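You operate a simulated robot arm through the tools that you are given. There is no shell and no other tool. Be economical: measure what you need, move in short steps, check, and stop when the job is done.

You run a simulated robot arm. Do the job below in one go: nothing can be reset, and whatever is moved stays where it is left.

JOB
Put the brown plug and the black stopper from the top of the drill bench in the carry tray.

The check looks at the end state, three seconds after you hand in, the way a careful person would. Anything else that was tipped, shoved, dropped, spilled or broken makes it a failure. Lids that push on must go on centred and level and be pressed home; caps that screw on are set level and turned clockwise until they are tight.

ROBOT AND FRAMES
A 7-joint arm with a two-finger parallel gripper, fixed in place. Base frame: the origin is at the foot of the arm, x ahead of it, y to its left, z up; the work surface is at about z = 0. Readings come in mm, degrees, newtons and seconds.
With the tool pointing down near the work surface it reaches from about 220 to 580 mm from the base axis. Its first joint turns from -66.0 to 66.0 degrees. Payload 2.5 kg.
The TCP is the grasp point between the finger pads, 23 mm short of the fingertips. In the tool frame z runs along the fingers and y along their closing line. Largest opening 94 mm; finger width 38, thickness 10; the body of the gripper, 54 by 96 mm, starts 39 mm behind the TCP.
Orientation is that of the tool frame in the base frame, as a unit quaternion [x, y, z, w]. With the fingers straight down and closing along the base's y, the tool's x points along the base's -x, its y along +y and its z along -z.

CONTROLS
- The arm moves only by the tool nudge_tool. Its argument "steps" is a list of rows, each an object of numbers (a shift or turn left out is 0, a gripper value left out holds the last): "dx", "dy", "dz": the shift along the tool's x, y, z in mm; "ax", "ay", "az": the turn, a rotation vector about the tool's x, y, z in degrees; "fingers": the finger opening in mm, from 0 to 94. In form: [{"dx": .., "dy": .., "dz": .., "ax": .., "ay": .., "az": .., "fingers": ..}, ...]. A call has 1 to 12 rows; each row shifts and turns the commanded pose from where the row before left it, along the tool's axes as they then stand. A row lasts 0.2 s, in which the tool goes at most 50 mm and 8.6 degrees; a call with a longer step from one row to the next is refused whole, and so is a gripper value outside its range. A pose out of reach is approached as far as the arm can. The call stops where the force on the tool passes 40 N (or 10 N more than at its start, if that is more) or the arm is blocked; 0.2 s more then pass. Each finger travels about 108 mm/s and halts on what it meets, pressing with about 35 N; the grip force reading is that of the motor and also rises with nothing between the fingers. The clock runs only during rows and for 0.2 s after the last one: add rows that do not move to give the fingers time. The reply holds the time, the measured pose of the TCP, the force on the tool along the base axes, the opening and the grip force, in the units named above and with some noise.
- Cameras (640 x 400 px; columns grow to the right, rows downward): "scene" is fixed at [123.8, -430.8, 517.1]; the picture's right is [0.67, -0.74, 0.00], its down [-0.61, -0.55, -0.57] and it looks along [0.43, 0.38, -0.82] (base axes); focal length 340 px, centre (320, 200). "wrist" rides on the gripper at [-39, 0, -44] in the tool frame; the picture's right is [0.00, -1.00, 0.00], its down [0.97, 0.00, -0.24] and it looks along [0.24, 0.00, 0.97] (tool axes); focal length 218 px, centre (320, 200).
- capture(camera): a new picture of that camera. It takes no simulated time.
- probe_pixels(camera, pixels): for up to 12 pixels [column, row] of the newest picture of that camera ("zoom" is the newest enlarged one), the place [x, y, z] in the base frame of the surface seen there, good to about 2 mm. It takes no simulated time.
- inspect(camera, box): a new picture of the part [left, top, right, bottom] of that camera's present view, enlarged. It takes no simulated time.
- finish_job(): hands the job in; it is judged then, once.

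Keep the steps short. Do not move on a guess: measure, check each grasp and each placing, and mend mistakes. In all there are 60 turns and 22 pictures (those below and enlarged ones count). Leave the gripper open and the arm clear of the work at the hand-in unless told otherwise, and finish with a single line.

The tools are called after ">>>" as name(argument=value, ...) on one line, values as JSON. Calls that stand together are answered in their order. nudge_tool: Moves the arm, as the interface text tells. Its arguments: {"type":"object","properties":{"steps":{"type":"array","items":{"type":"object","properties":{"dx":{"type":"number"},"dy":{"type":"number"},"dz":{"type":"number"},"ax":{"type":"number"},"ay":{"type":"number"},"az":{"type":"number"},"fingers":{"type":"number"}}}}},"required":["steps"]} The other tools are called the same way: capture (camera) takes a picture; probe_pixels (camera, pixels) gives the place of the surface under pixels of a picture; inspect (camera, box) takes an enlarged picture of a part of a camera's view; finish_job () hands the job in.

At the start:

```text
t: 0.0
tool_pos: [342.6, -275.0, 218.4]
orientation: [0.0, 1.0, 0.0, 0.001]
ft_force: [-0.2, -0.2, 0.3]
gripper_width: 94.0
finger_force: 0.0
```

scene: 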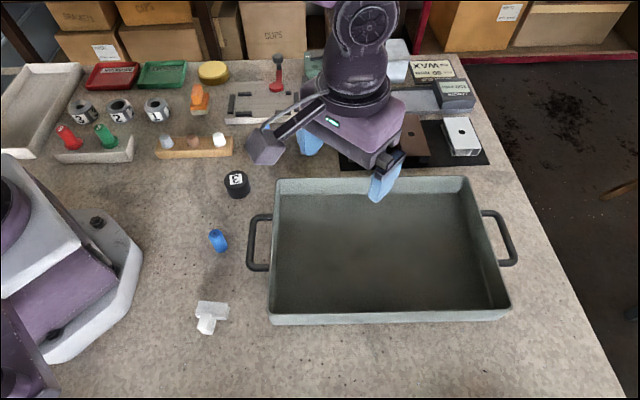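
wrist: 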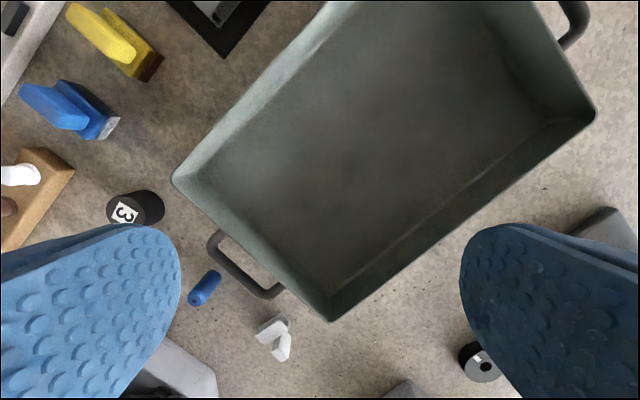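

I'll look closer at the small parts, around the wooden block at (195,145) and the area behind the gripper.

>>> inspect(camera="scene", box=[40, 50, 300, 212])

>>> inspect(camera="scene", box=[280, 30, 500, 168])

```text
2.46 times, centred on (170, 131) of scene
```

zoom: 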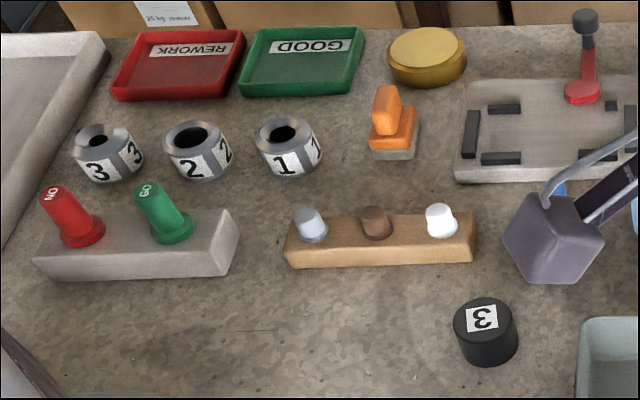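

```text
2.90 times, centred on (390, 99) of scene
```

zoom: 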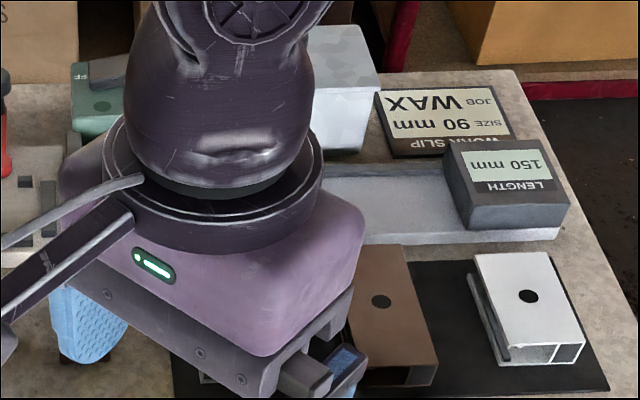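

The rack at scene (195,145) holds grey, brown and white plugs. There's a black "3" cap at (237,184) and another black thing at wrist (478,362). I'll enlarge that one, and read positions in the scene view.

>>> inspect(camera="wrist", box=[400, 300, 560, 400])

>>> probe_pixels(camera="wrist", pixels=[[486, 365], [468, 362], [124, 210], [150, 205], [205, 288], [275, 330], [20, 175], [330, 318], [178, 178], [390, 120], [592, 115]])

>>> probe_pixels(camera="scene", pixels=[[194, 138], [192, 143], [219, 138], [166, 140], [237, 178], [218, 240], [276, 190], [470, 180], [510, 308], [272, 320], [390, 250], [97, 221]])

```text
4.00 times, centred on (480, 350) of wrist
```

zoom: 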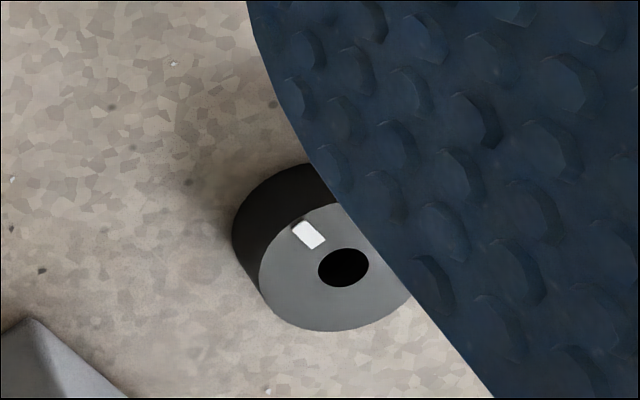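

```text
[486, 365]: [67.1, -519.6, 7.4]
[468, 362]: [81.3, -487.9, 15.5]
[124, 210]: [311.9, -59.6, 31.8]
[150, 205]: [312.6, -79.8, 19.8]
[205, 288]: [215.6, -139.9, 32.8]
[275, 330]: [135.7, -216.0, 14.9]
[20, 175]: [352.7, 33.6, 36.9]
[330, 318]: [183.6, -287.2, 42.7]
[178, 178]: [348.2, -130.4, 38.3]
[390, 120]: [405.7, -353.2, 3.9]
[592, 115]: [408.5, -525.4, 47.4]
```

```text
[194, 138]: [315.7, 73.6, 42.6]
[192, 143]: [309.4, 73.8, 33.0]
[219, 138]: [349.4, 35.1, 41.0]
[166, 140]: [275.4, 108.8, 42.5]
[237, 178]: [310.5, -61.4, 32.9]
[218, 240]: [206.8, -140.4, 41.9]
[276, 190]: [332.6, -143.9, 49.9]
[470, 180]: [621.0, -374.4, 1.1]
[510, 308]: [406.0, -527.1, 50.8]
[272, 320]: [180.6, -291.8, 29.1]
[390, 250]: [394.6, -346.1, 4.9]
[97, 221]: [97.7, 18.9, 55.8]
```

I haven't identified the "drill bench" yet, and the arm hides part of the bench. I'll lift and move left and ahead so the wrist camera can look there.

>>> nudge_tool(steps=[{"dz": -40}, {"dz": -40}, {"dz": -40}, {"dy": 40}, {"dy": 40}, {"dy": 40}, {"dy": 40}, {"dy": 40}, {"dy": 30}, {}])

>>> capture(camera="wrist")

>>> capture(camera="scene")

```text
t: 2.2
tool_pos: [343.0, -45.2, 336.6]
orientation: [0.001, 1.0, 0.0, -0.001]
ft_force: [0.2, 0.8, -0.1]
gripper_width: 94.3
finger_force: 0.1
```

```text
16 pictures are left
```

wrist: 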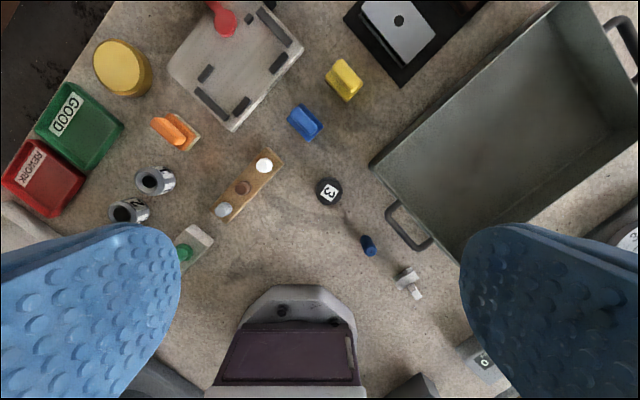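

```text
15 pictures are left
```

scene: 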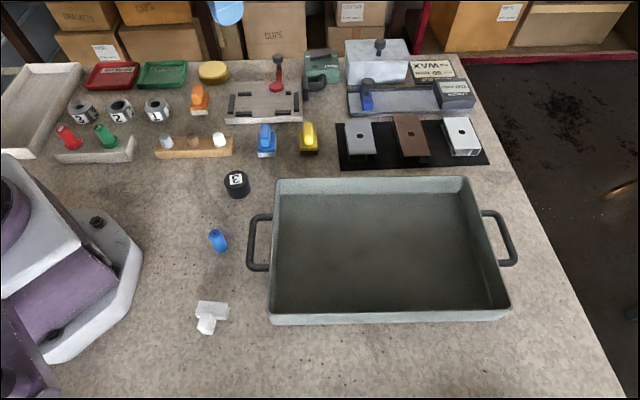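

Now the far side is visible. I'll enlarge the area around (370,80) to find any black stopper.

>>> inspect(camera="scene", box=[220, 30, 490, 200])

>>> inspect(camera="wrist", box=[180, 130, 500, 330])

```text
2.35 times, centred on (355, 115) of scene
```

zoom: 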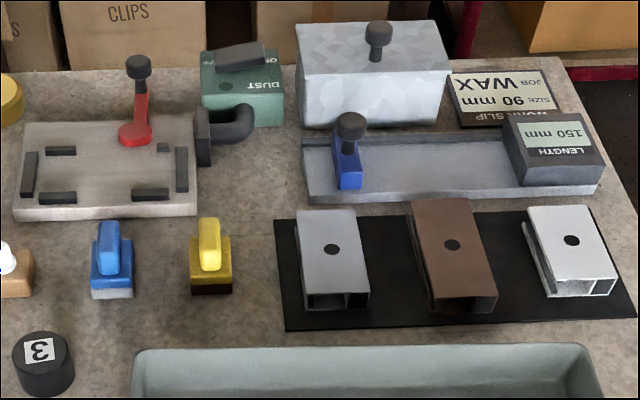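

```text
2.00 times, centred on (340, 230) of wrist
```

zoom: 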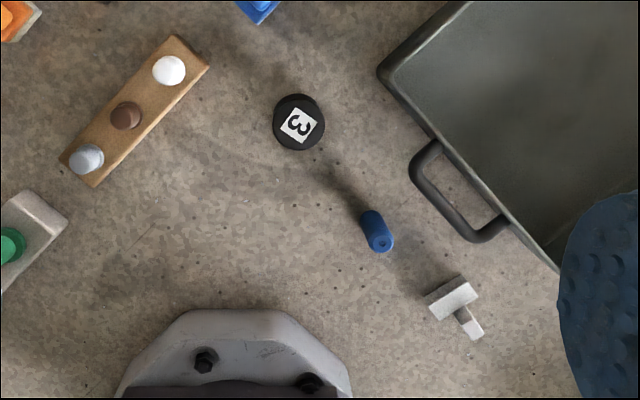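

The black "3" piece at scene (237,184) is one candidate. Before deciding, I'll check the near-right corner of the bench, which I haven't seen properly.

>>> nudge_tool(steps=[{"dy": -45, "dx": 15}, {"dy": -45, "dx": 15}, {"dy": -45, "dx": 15}, {"dy": -45, "dx": 15}, {"dy": -45, "dx": 15}, {"dy": -45, "dx": 15}, {"dy": -30, "dx": 10}, {}])

>>> capture(camera="wrist")

```text
t: 4.0
tool_pos: [243.3, -345.8, 336.9]
orientation: [0.0, 1.0, 0.0, 0.001]
ft_force: [0.4, 0.3, 0.0]
gripper_width: 94.0
finger_force: 0.0
```

```text
12 pictures are left
```

wrist: 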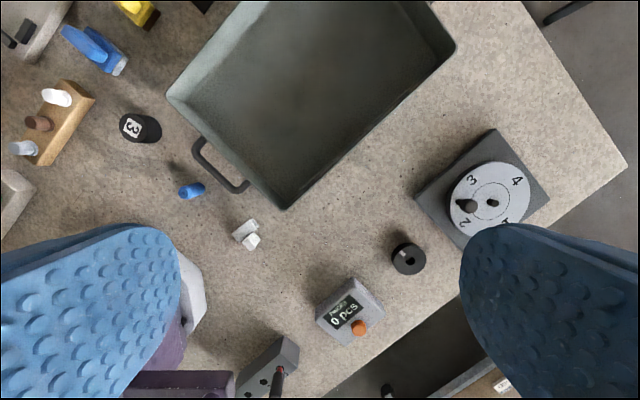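

More objects here: a dial plate at (490,195), a black ring at (408,258), and a counter at (350,315). I'll enlarge them.

>>> inspect(camera="wrist", box=[300, 120, 560, 282])

>>> inspect(camera="wrist", box=[220, 230, 480, 392])

>>> probe_pixels(camera="wrist", pixels=[[408, 247], [408, 260], [467, 206], [493, 203], [140, 128], [38, 124], [360, 328], [192, 190], [415, 225], [500, 300]])

```text
2.46 times, centred on (430, 201) of wrist
```

zoom: 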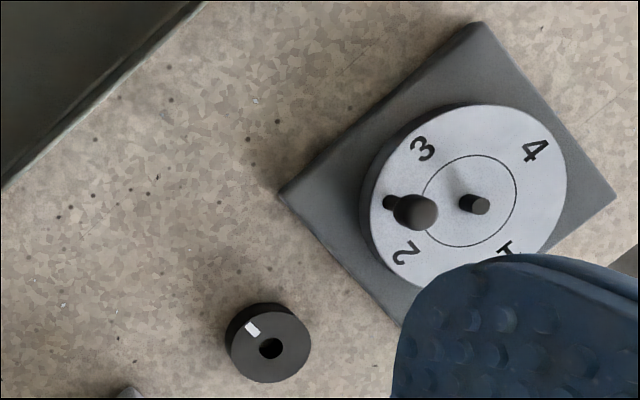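

```text
2.46 times, centred on (350, 311) of wrist
```

zoom: 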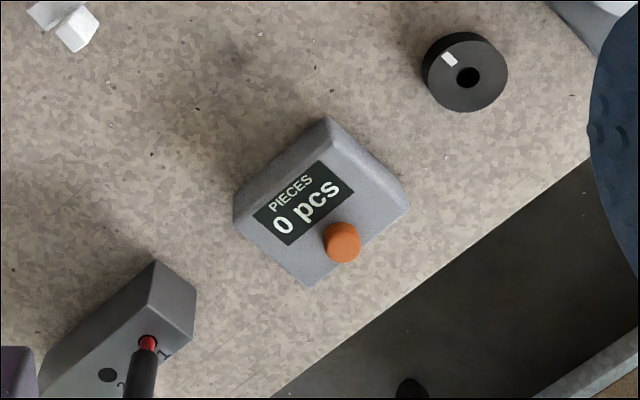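

```text
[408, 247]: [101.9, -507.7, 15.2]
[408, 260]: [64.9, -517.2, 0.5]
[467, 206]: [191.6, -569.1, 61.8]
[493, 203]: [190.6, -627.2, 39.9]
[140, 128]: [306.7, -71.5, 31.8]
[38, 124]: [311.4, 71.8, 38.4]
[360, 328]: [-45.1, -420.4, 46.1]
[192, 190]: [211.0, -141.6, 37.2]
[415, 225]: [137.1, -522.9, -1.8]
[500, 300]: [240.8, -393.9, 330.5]
```

The black ring with a bore at about (65,-515) looks like the dial's knob, and it's out of reach. I'll look at the left side of the bench before settling on the stopper.

>>> nudge_tool(steps=[{"dy": 49}, {"dy": 49}, {"dy": 49}, {"dy": 49}, {"dy": 49}, {"dy": 49}, {"dy": 49}, {"dy": 49}, {"dy": 49}, {"dy": 49}, {"dy": 30}, {}])

>>> capture(camera="wrist")

```text
t: 6.6
tool_pos: [241.9, 174.7, 338.4]
orientation: [0.0, 1.0, 0.0, 0.001]
ft_force: [-0.9, 0.1, -0.1]
gripper_width: 94.2
finger_force: 0.1
```

```text
9 pictures are left
```

wrist: 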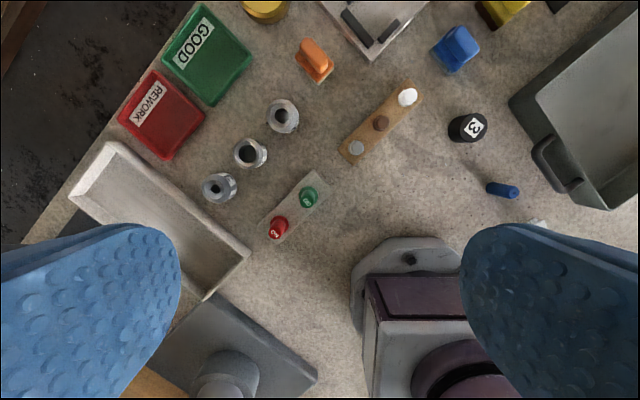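

No other black stopper, so the targets are the brown plug in the rack at wrist (380,123) and the black "3" stopper at (468,127). I'll measure both closely.

>>> inspect(camera="wrist", box=[330, 70, 502, 178])

```text
3.70 times, centred on (416, 124) of wrist
```

zoom: 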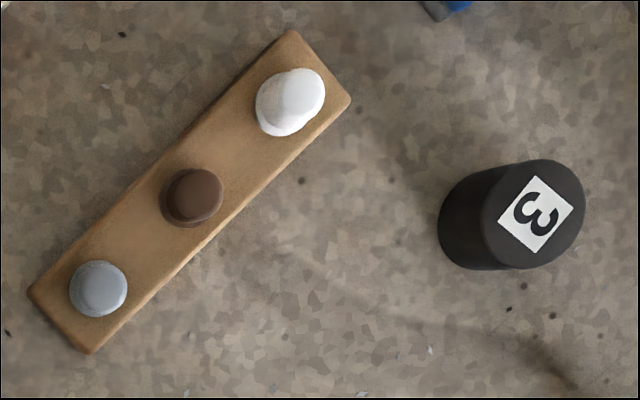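

>>> probe_pixels(camera="zoom", pixels=[[198, 192], [220, 192], [177, 192], [198, 173], [198, 212], [165, 215], [230, 150], [140, 250], [35, 285], [292, 35], [98, 285], [295, 95]])

>>> probe_pixels(camera="zoom", pixels=[[535, 213], [485, 215], [582, 213], [535, 163], [530, 266], [450, 222], [500, 320], [455, 20]])

```text
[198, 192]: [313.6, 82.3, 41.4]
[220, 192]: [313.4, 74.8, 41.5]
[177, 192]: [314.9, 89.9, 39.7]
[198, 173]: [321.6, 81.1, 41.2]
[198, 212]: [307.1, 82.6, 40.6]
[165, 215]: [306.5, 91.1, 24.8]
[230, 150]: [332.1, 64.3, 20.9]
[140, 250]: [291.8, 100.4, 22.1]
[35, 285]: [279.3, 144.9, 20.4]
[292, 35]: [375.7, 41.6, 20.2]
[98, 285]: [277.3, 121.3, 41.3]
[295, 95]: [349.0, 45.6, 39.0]
```

```text
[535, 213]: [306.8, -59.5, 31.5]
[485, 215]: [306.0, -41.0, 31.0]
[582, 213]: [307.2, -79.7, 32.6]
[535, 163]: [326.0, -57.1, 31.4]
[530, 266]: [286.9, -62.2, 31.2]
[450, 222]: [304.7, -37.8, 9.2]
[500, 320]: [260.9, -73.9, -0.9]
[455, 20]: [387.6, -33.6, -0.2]
```

Readings: plug top is about (314, 78±5, 41), rack top z 21, rack axis about -45°. Stopper top is about (307,-60,31), about 40 mm wide. Plug y differs between views, so I'll hover above it with the fingers turned 45° and re-measure.

>>> nudge_tool(steps=[{"dx": -24, "dy": -32}, {"dx": -24, "dy": -32}, {"dx": -24, "dy": -33}, {"dz": 45, "az": 7.5}, {"dz": 45, "az": 7.5}, {"dz": 45, "az": 7.5}, {"dz": 43, "az": 7.5}, {"az": 7.5}, {"az": 7.5}, {}])

>>> inspect(camera="wrist", box=[200, 125, 440, 275])

>>> probe_pixels(camera="zoom", pixels=[[320, 200], [320, 120], [320, 280], [220, 200], [420, 200]])

```text
t: 8.8
tool_pos: [314.3, 77.4, 159.1]
orientation: [0.383, 0.924, 0.0, -0.001]
ft_force: [-0.5, 0.3, -0.6]
gripper_width: 94.0
finger_force: 0.0
```

```text
2.67 times, centred on (320, 200) of wrist
```

zoom: 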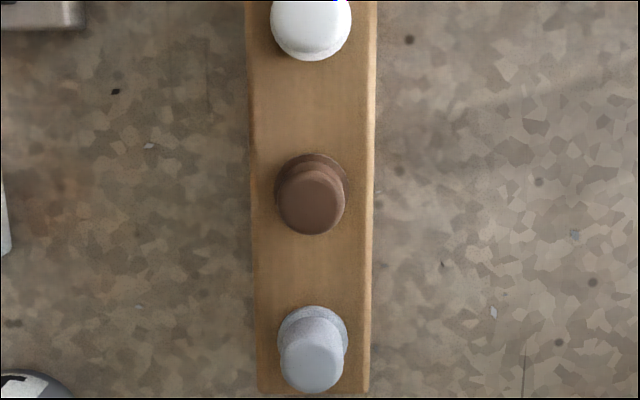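

```text
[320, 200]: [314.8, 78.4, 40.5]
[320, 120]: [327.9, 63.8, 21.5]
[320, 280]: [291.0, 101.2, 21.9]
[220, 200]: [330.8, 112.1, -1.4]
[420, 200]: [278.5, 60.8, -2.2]
```

Plug top centre is at zoom (310,200), so the tool must shift about 2.4 mm along its +y. I'll narrow the fingers to 50, and go down to TCP z≈60 before the final approach.

>>> nudge_tool(steps=[{"dy": 2.4, "fingers": 50}, {"dz": 35}, {"dz": 35}, {"dz": 30}, {}, {}])

```text
t: 10.2
tool_pos: [317.5, 80.9, 59.6]
orientation: [0.383, 0.924, 0.001, -0.001]
ft_force: [1.0, 0.8, 0.2]
gripper_width: 49.9
finger_force: 0.0
```

Going down the last 12 mm puts the fingertips about 3 mm above the rack top. Then I close on the plug.

>>> nudge_tool(steps=[{"dz": 6}, {"dz": 6}, {}])

>>> inspect(camera="wrist", box=[160, 100, 480, 300])

```text
t: 11.0
tool_pos: [317.6, 79.8, 47.9]
orientation: [0.383, 0.924, 0.001, 0.001]
ft_force: [0.0, 0.3, 0.2]
gripper_width: 49.9
finger_force: 0.0
```

```text
2.00 times, centred on (320, 200) of wrist
```

zoom: 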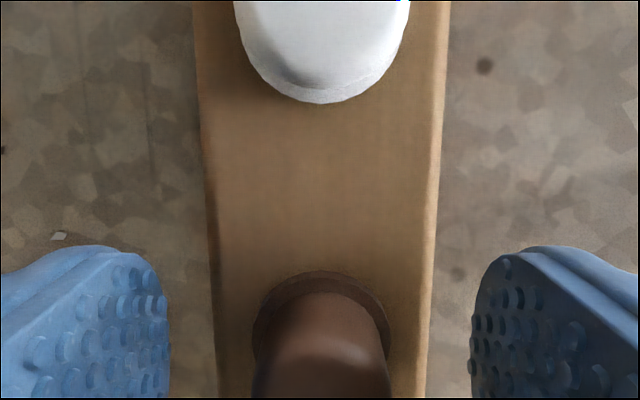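

The plug is centred between the pads (zoom col 321). Closing.

>>> nudge_tool(steps=[{"fingers": 8}, {}, {}])

```text
t: 11.8
tool_pos: [316.9, 81.0, 48.5]
orientation: [0.383, 0.924, 0.0, 0.0]
ft_force: [-0.9, -0.1, 0.4]
gripper_width: 16.0
finger_force: 35.3
```

Opening reads 16 mm at 35 N, so the plug is gripped. I'll lift it slowly, straight up.

>>> nudge_tool(steps=[{"dz": -5}, {"dz": -5}, {"dz": -10}, {"dz": -20}, {"dz": -30}, {"dz": -30}, {}])

>>> inspect(camera="scene", box=[120, 60, 280, 160])

```text
t: 13.4
tool_pos: [316.6, 78.6, 148.2]
orientation: [0.383, 0.924, 0.0, 0.0]
ft_force: [-0.3, 0.1, -0.5]
gripper_width: 16.0
finger_force: 34.7
```

```text
4.00 times, centred on (200, 110) of scene
```

zoom: 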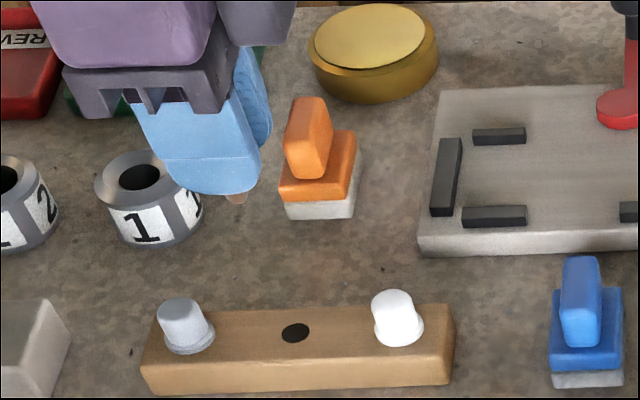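

The plug is out of the rack and its hole is empty. Next I carry it at z 148 to above the tray at about (321,-285).

>>> nudge_tool(steps=[{"dx": -32.5, "dy": -31.8}, {"dx": -32.5, "dy": -31.8}, {"dx": -32.5, "dy": -31.8}, {"dx": -32.5, "dy": -31.8}, {"dx": -32.5, "dy": -31.8}, {"dx": -32.5, "dy": -31.8}, {"dx": -32.5, "dy": -31.8}, {"dx": -32.5, "dy": -31.8}, {}])

>>> inspect(camera="scene", box=[220, 120, 540, 320])

```text
t: 15.4
tool_pos: [319.4, -286.3, 147.3]
orientation: [0.383, 0.924, 0.0, 0.0]
ft_force: [0.0, 0.3, -0.9]
gripper_width: 16.0
finger_force: 34.4
```

```text
2.00 times, centred on (380, 220) of scene
```

zoom: 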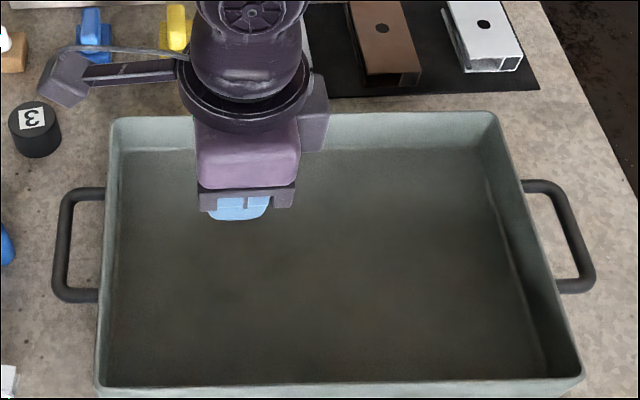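

It's inside the tray footprint. I lower to about z 55, then inch down watching the force.

>>> nudge_tool(steps=[{"dz": 40}, {"dz": 40}, {"dz": 12}, {}])

>>> nudge_tool(steps=[{"dz": 3}, {"dz": 3}, {"dz": 2}, {}])

```text
t: 16.4
tool_pos: [319.9, -285.8, 56.0]
orientation: [0.382, 0.924, 0.0, 0.0]
ft_force: [-0.3, 0.3, 0.6]
gripper_width: 15.7
finger_force: 34.8
```

```text
t: 17.4
tool_pos: [320.0, -284.8, 47.7]
orientation: [0.382, 0.924, 0.001, 0.0]
ft_force: [0.1, 0.3, -0.3]
gripper_width: 15.6
finger_force: 34.6
```

No contact yet at z 47.7. I'll keep inching down.

>>> nudge_tool(steps=[{"dz": 2}, {"dz": 2}, {"dz": 2}, {}])

>>> nudge_tool(steps=[{"dz": 2}, {"dz": 2}, {}])

```text
t: 18.1
tool_pos: [320.9, -285.5, 45.6]
orientation: [0.382, 0.924, 0.001, 0.0]
ft_force: [-2.4, 0.9, 7.7]
gripper_width: 15.6
finger_force: 35.0
stopped in row 3: the force on the tool passed its limit (the readings are from after the stop); the commanded pose is now the measured one
```

```text
t: 18.6
tool_pos: [319.8, -285.5, 47.0]
orientation: [0.383, 0.924, 0.0, 0.001]
ft_force: [-1.6, 1.7, 7.5]
gripper_width: 16.1
finger_force: 35.2
stopped in row 2: the force on the tool passed its limit (the readings are from after the stop); the commanded pose is now the measured one
```

The plug stands on the tray floor (7.5 N up). I open the fingers and rise a little.

>>> nudge_tool(steps=[{"fingers": 40}, {}, {}, {"dz": -30}, {"dz": -40}, {"dz": -40}, {}])

>>> capture(camera="wrist")

```text
t: 20.2
tool_pos: [319.5, -285.5, 156.7]
orientation: [0.383, 0.924, 0.0, -0.001]
ft_force: [0.7, -0.3, 0.1]
gripper_width: 40.1
finger_force: 0.1
```

```text
3 pictures are left
```

wrist: 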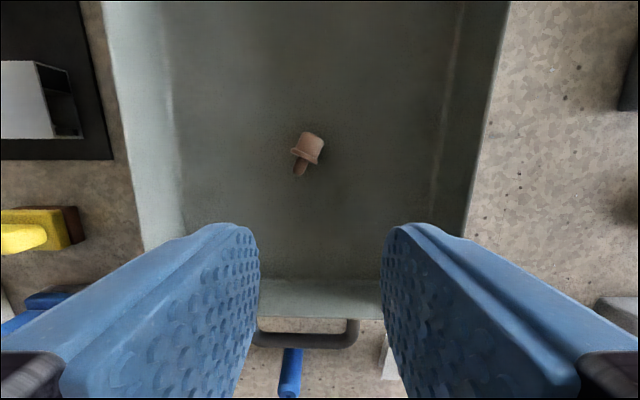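

The plug has toppled onto its side but lies well inside the tray. I probe where it lies, then go above the stopper at (307,-60) with fingers at 75.

>>> probe_pixels(camera="wrist", pixels=[[310, 145], [299, 168]])

>>> nudge_tool(steps=[{"dx": 33.7, "dy": 30, "fingers": 75}, {"dx": 33.7, "dy": 30}, {"dx": 33.7, "dy": 30}, {"dx": 33.7, "dy": 30}, {"dx": 33.8, "dy": 30.2}, {"dz": 20}, {}])

>>> inspect(camera="wrist", box=[160, 100, 480, 300])

>>> probe_pixels(camera="zoom", pixels=[[320, 200], [260, 200], [380, 200], [320, 150], [320, 250], [280, 180], [360, 220]])

```text
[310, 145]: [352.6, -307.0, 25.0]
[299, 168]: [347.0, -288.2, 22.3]
```

```text
t: 21.8
tool_pos: [308.7, -60.2, 136.6]
orientation: [0.382, 0.924, 0.001, 0.001]
ft_force: [-1.2, 0.7, 0.1]
gripper_width: 74.7
finger_force: 0.0
```

```text
2.00 times, centred on (320, 200) of wrist
```

zoom: 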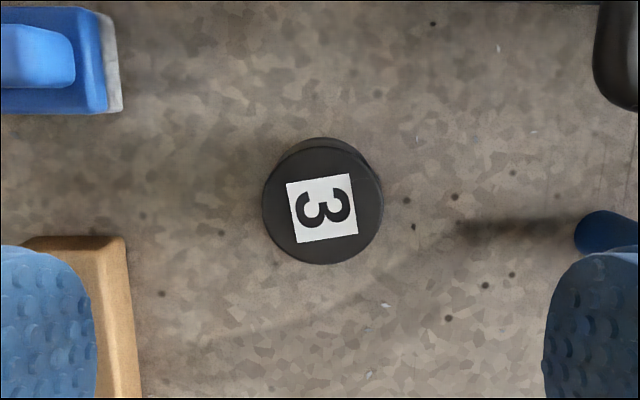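

```text
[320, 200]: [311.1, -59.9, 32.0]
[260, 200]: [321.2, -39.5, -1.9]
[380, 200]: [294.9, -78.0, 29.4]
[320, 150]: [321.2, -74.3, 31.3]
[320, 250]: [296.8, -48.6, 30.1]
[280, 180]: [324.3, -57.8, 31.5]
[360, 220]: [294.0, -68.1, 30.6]
```

The stopper is centred under the tool at about (309.5,-58.5), with free space for both fingers. I lower to TCP z≈28 and close.

>>> nudge_tool(steps=[{"dz": 40}, {"dz": 40}, {"dz": 20}, {"dz": 8}, {}])

>>> nudge_tool(steps=[{"fingers": 30}, {}, {}, {}])

```text
t: 23.0
tool_pos: [308.5, -61.2, 27.5]
orientation: [0.383, 0.924, 0.0, 0.001]
ft_force: [-0.4, -0.7, 0.4]
gripper_width: 74.8
finger_force: 0.0
```

```text
t: 24.0
tool_pos: [307.6, -60.8, 27.2]
orientation: [0.383, 0.924, 0.001, 0.001]
ft_force: [-0.1, -0.1, -0.2]
gripper_width: 43.1
finger_force: 35.5
```

Opening reads 43 mm at 35 N, so the stopper is gripped. I lift, check the hold, then carry it to above (390,-358), clear of the plug at (350,-297).

>>> nudge_tool(steps=[{"dz": -10}, {"dz": -30}, {"dz": -40}, {"dz": -35}, {}])

>>> nudge_tool(steps=[{"dx": -33.5, "dy": -19}, {"dx": -33.5, "dy": -19}, {"dx": -33.5, "dy": -19}, {"dx": -33.5, "dy": -19}, {"dx": -33.5, "dy": -19}, {"dx": -33.5, "dy": -19}, {"dx": -33.5, "dy": -19}, {"dx": -33.5, "dy": -19}, {}, {}])

```text
t: 25.2
tool_pos: [306.0, -59.6, 141.5]
orientation: [0.383, 0.924, 0.001, 0.0]
ft_force: [0.2, 0.1, -0.6]
gripper_width: 42.8
finger_force: 34.8
```

```text
t: 27.4
tool_pos: [390.0, -357.8, 143.0]
orientation: [0.382, 0.924, 0.001, 0.001]
ft_force: [-0.5, 0.2, -1.1]
gripper_width: 42.9
finger_force: 34.6
```

Still held at 42.9 mm. I lower to about z 38, then inch to the floor (contact expected around 31).

>>> nudge_tool(steps=[{"dz": 40}, {"dz": 40}, {"dz": 24}, {}])

>>> nudge_tool(steps=[{"dz": 2}, {"dz": 2}, {"dz": 2}, {"dz": 2}, {}])

```text
t: 28.4
tool_pos: [388.9, -356.4, 38.5]
orientation: [0.382, 0.924, 0.0, 0.002]
ft_force: [0.5, -0.4, -0.7]
gripper_width: 43.0
finger_force: 34.6
```

```text
t: 29.6
tool_pos: [390.5, -358.2, 31.4]
orientation: [0.382, 0.924, 0.001, 0.002]
ft_force: [-4.0, 5.7, 21.5]
gripper_width: 42.8
finger_force: 35.0
```

Contact at z 31.4 (21 N up), so the stopper is on the tray floor. I open, rise, and pull back to see.

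>>> nudge_tool(steps=[{"dz": -0.5}, {"fingers": 65}, {}, {}, {"dz": -20}, {"dz": -40}, {"dz": -45}, {"dz": -45}, {"dz": -45}, {"fingers": 90}, {}, {}])

>>> capture(camera="wrist")

```text
t: 32.2
tool_pos: [390.0, -357.7, 225.4]
orientation: [0.383, 0.924, 0.001, 0.0]
ft_force: [0.2, 0.6, 0.8]
gripper_width: 90.1
finger_force: 0.0
```

```text
1 pictures are left
```

wrist: 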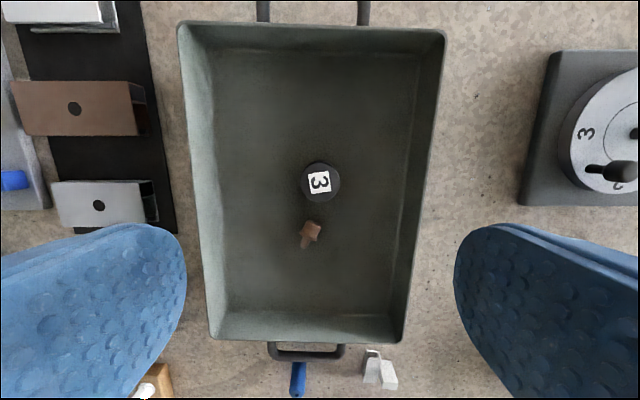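

Both are in the tray at (320,182) and (310,235), and nothing else looks moved. I'll use the last picture to check the whole bench.

>>> capture(camera="scene")

```text
0 pictures are left
```

scene: 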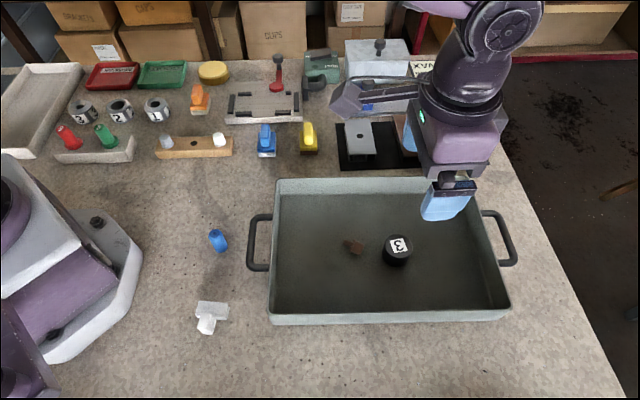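

The other items are in their original places, the gripper is open and the arm is well above the tray, so I'm handing in.

>>> finish_job()

```text
The job is handed in.
```

The brown plug (lying on its side) and the black stopper, which I took to be the black piece marked "3", are both in the carry tray, and nothing else was moved.
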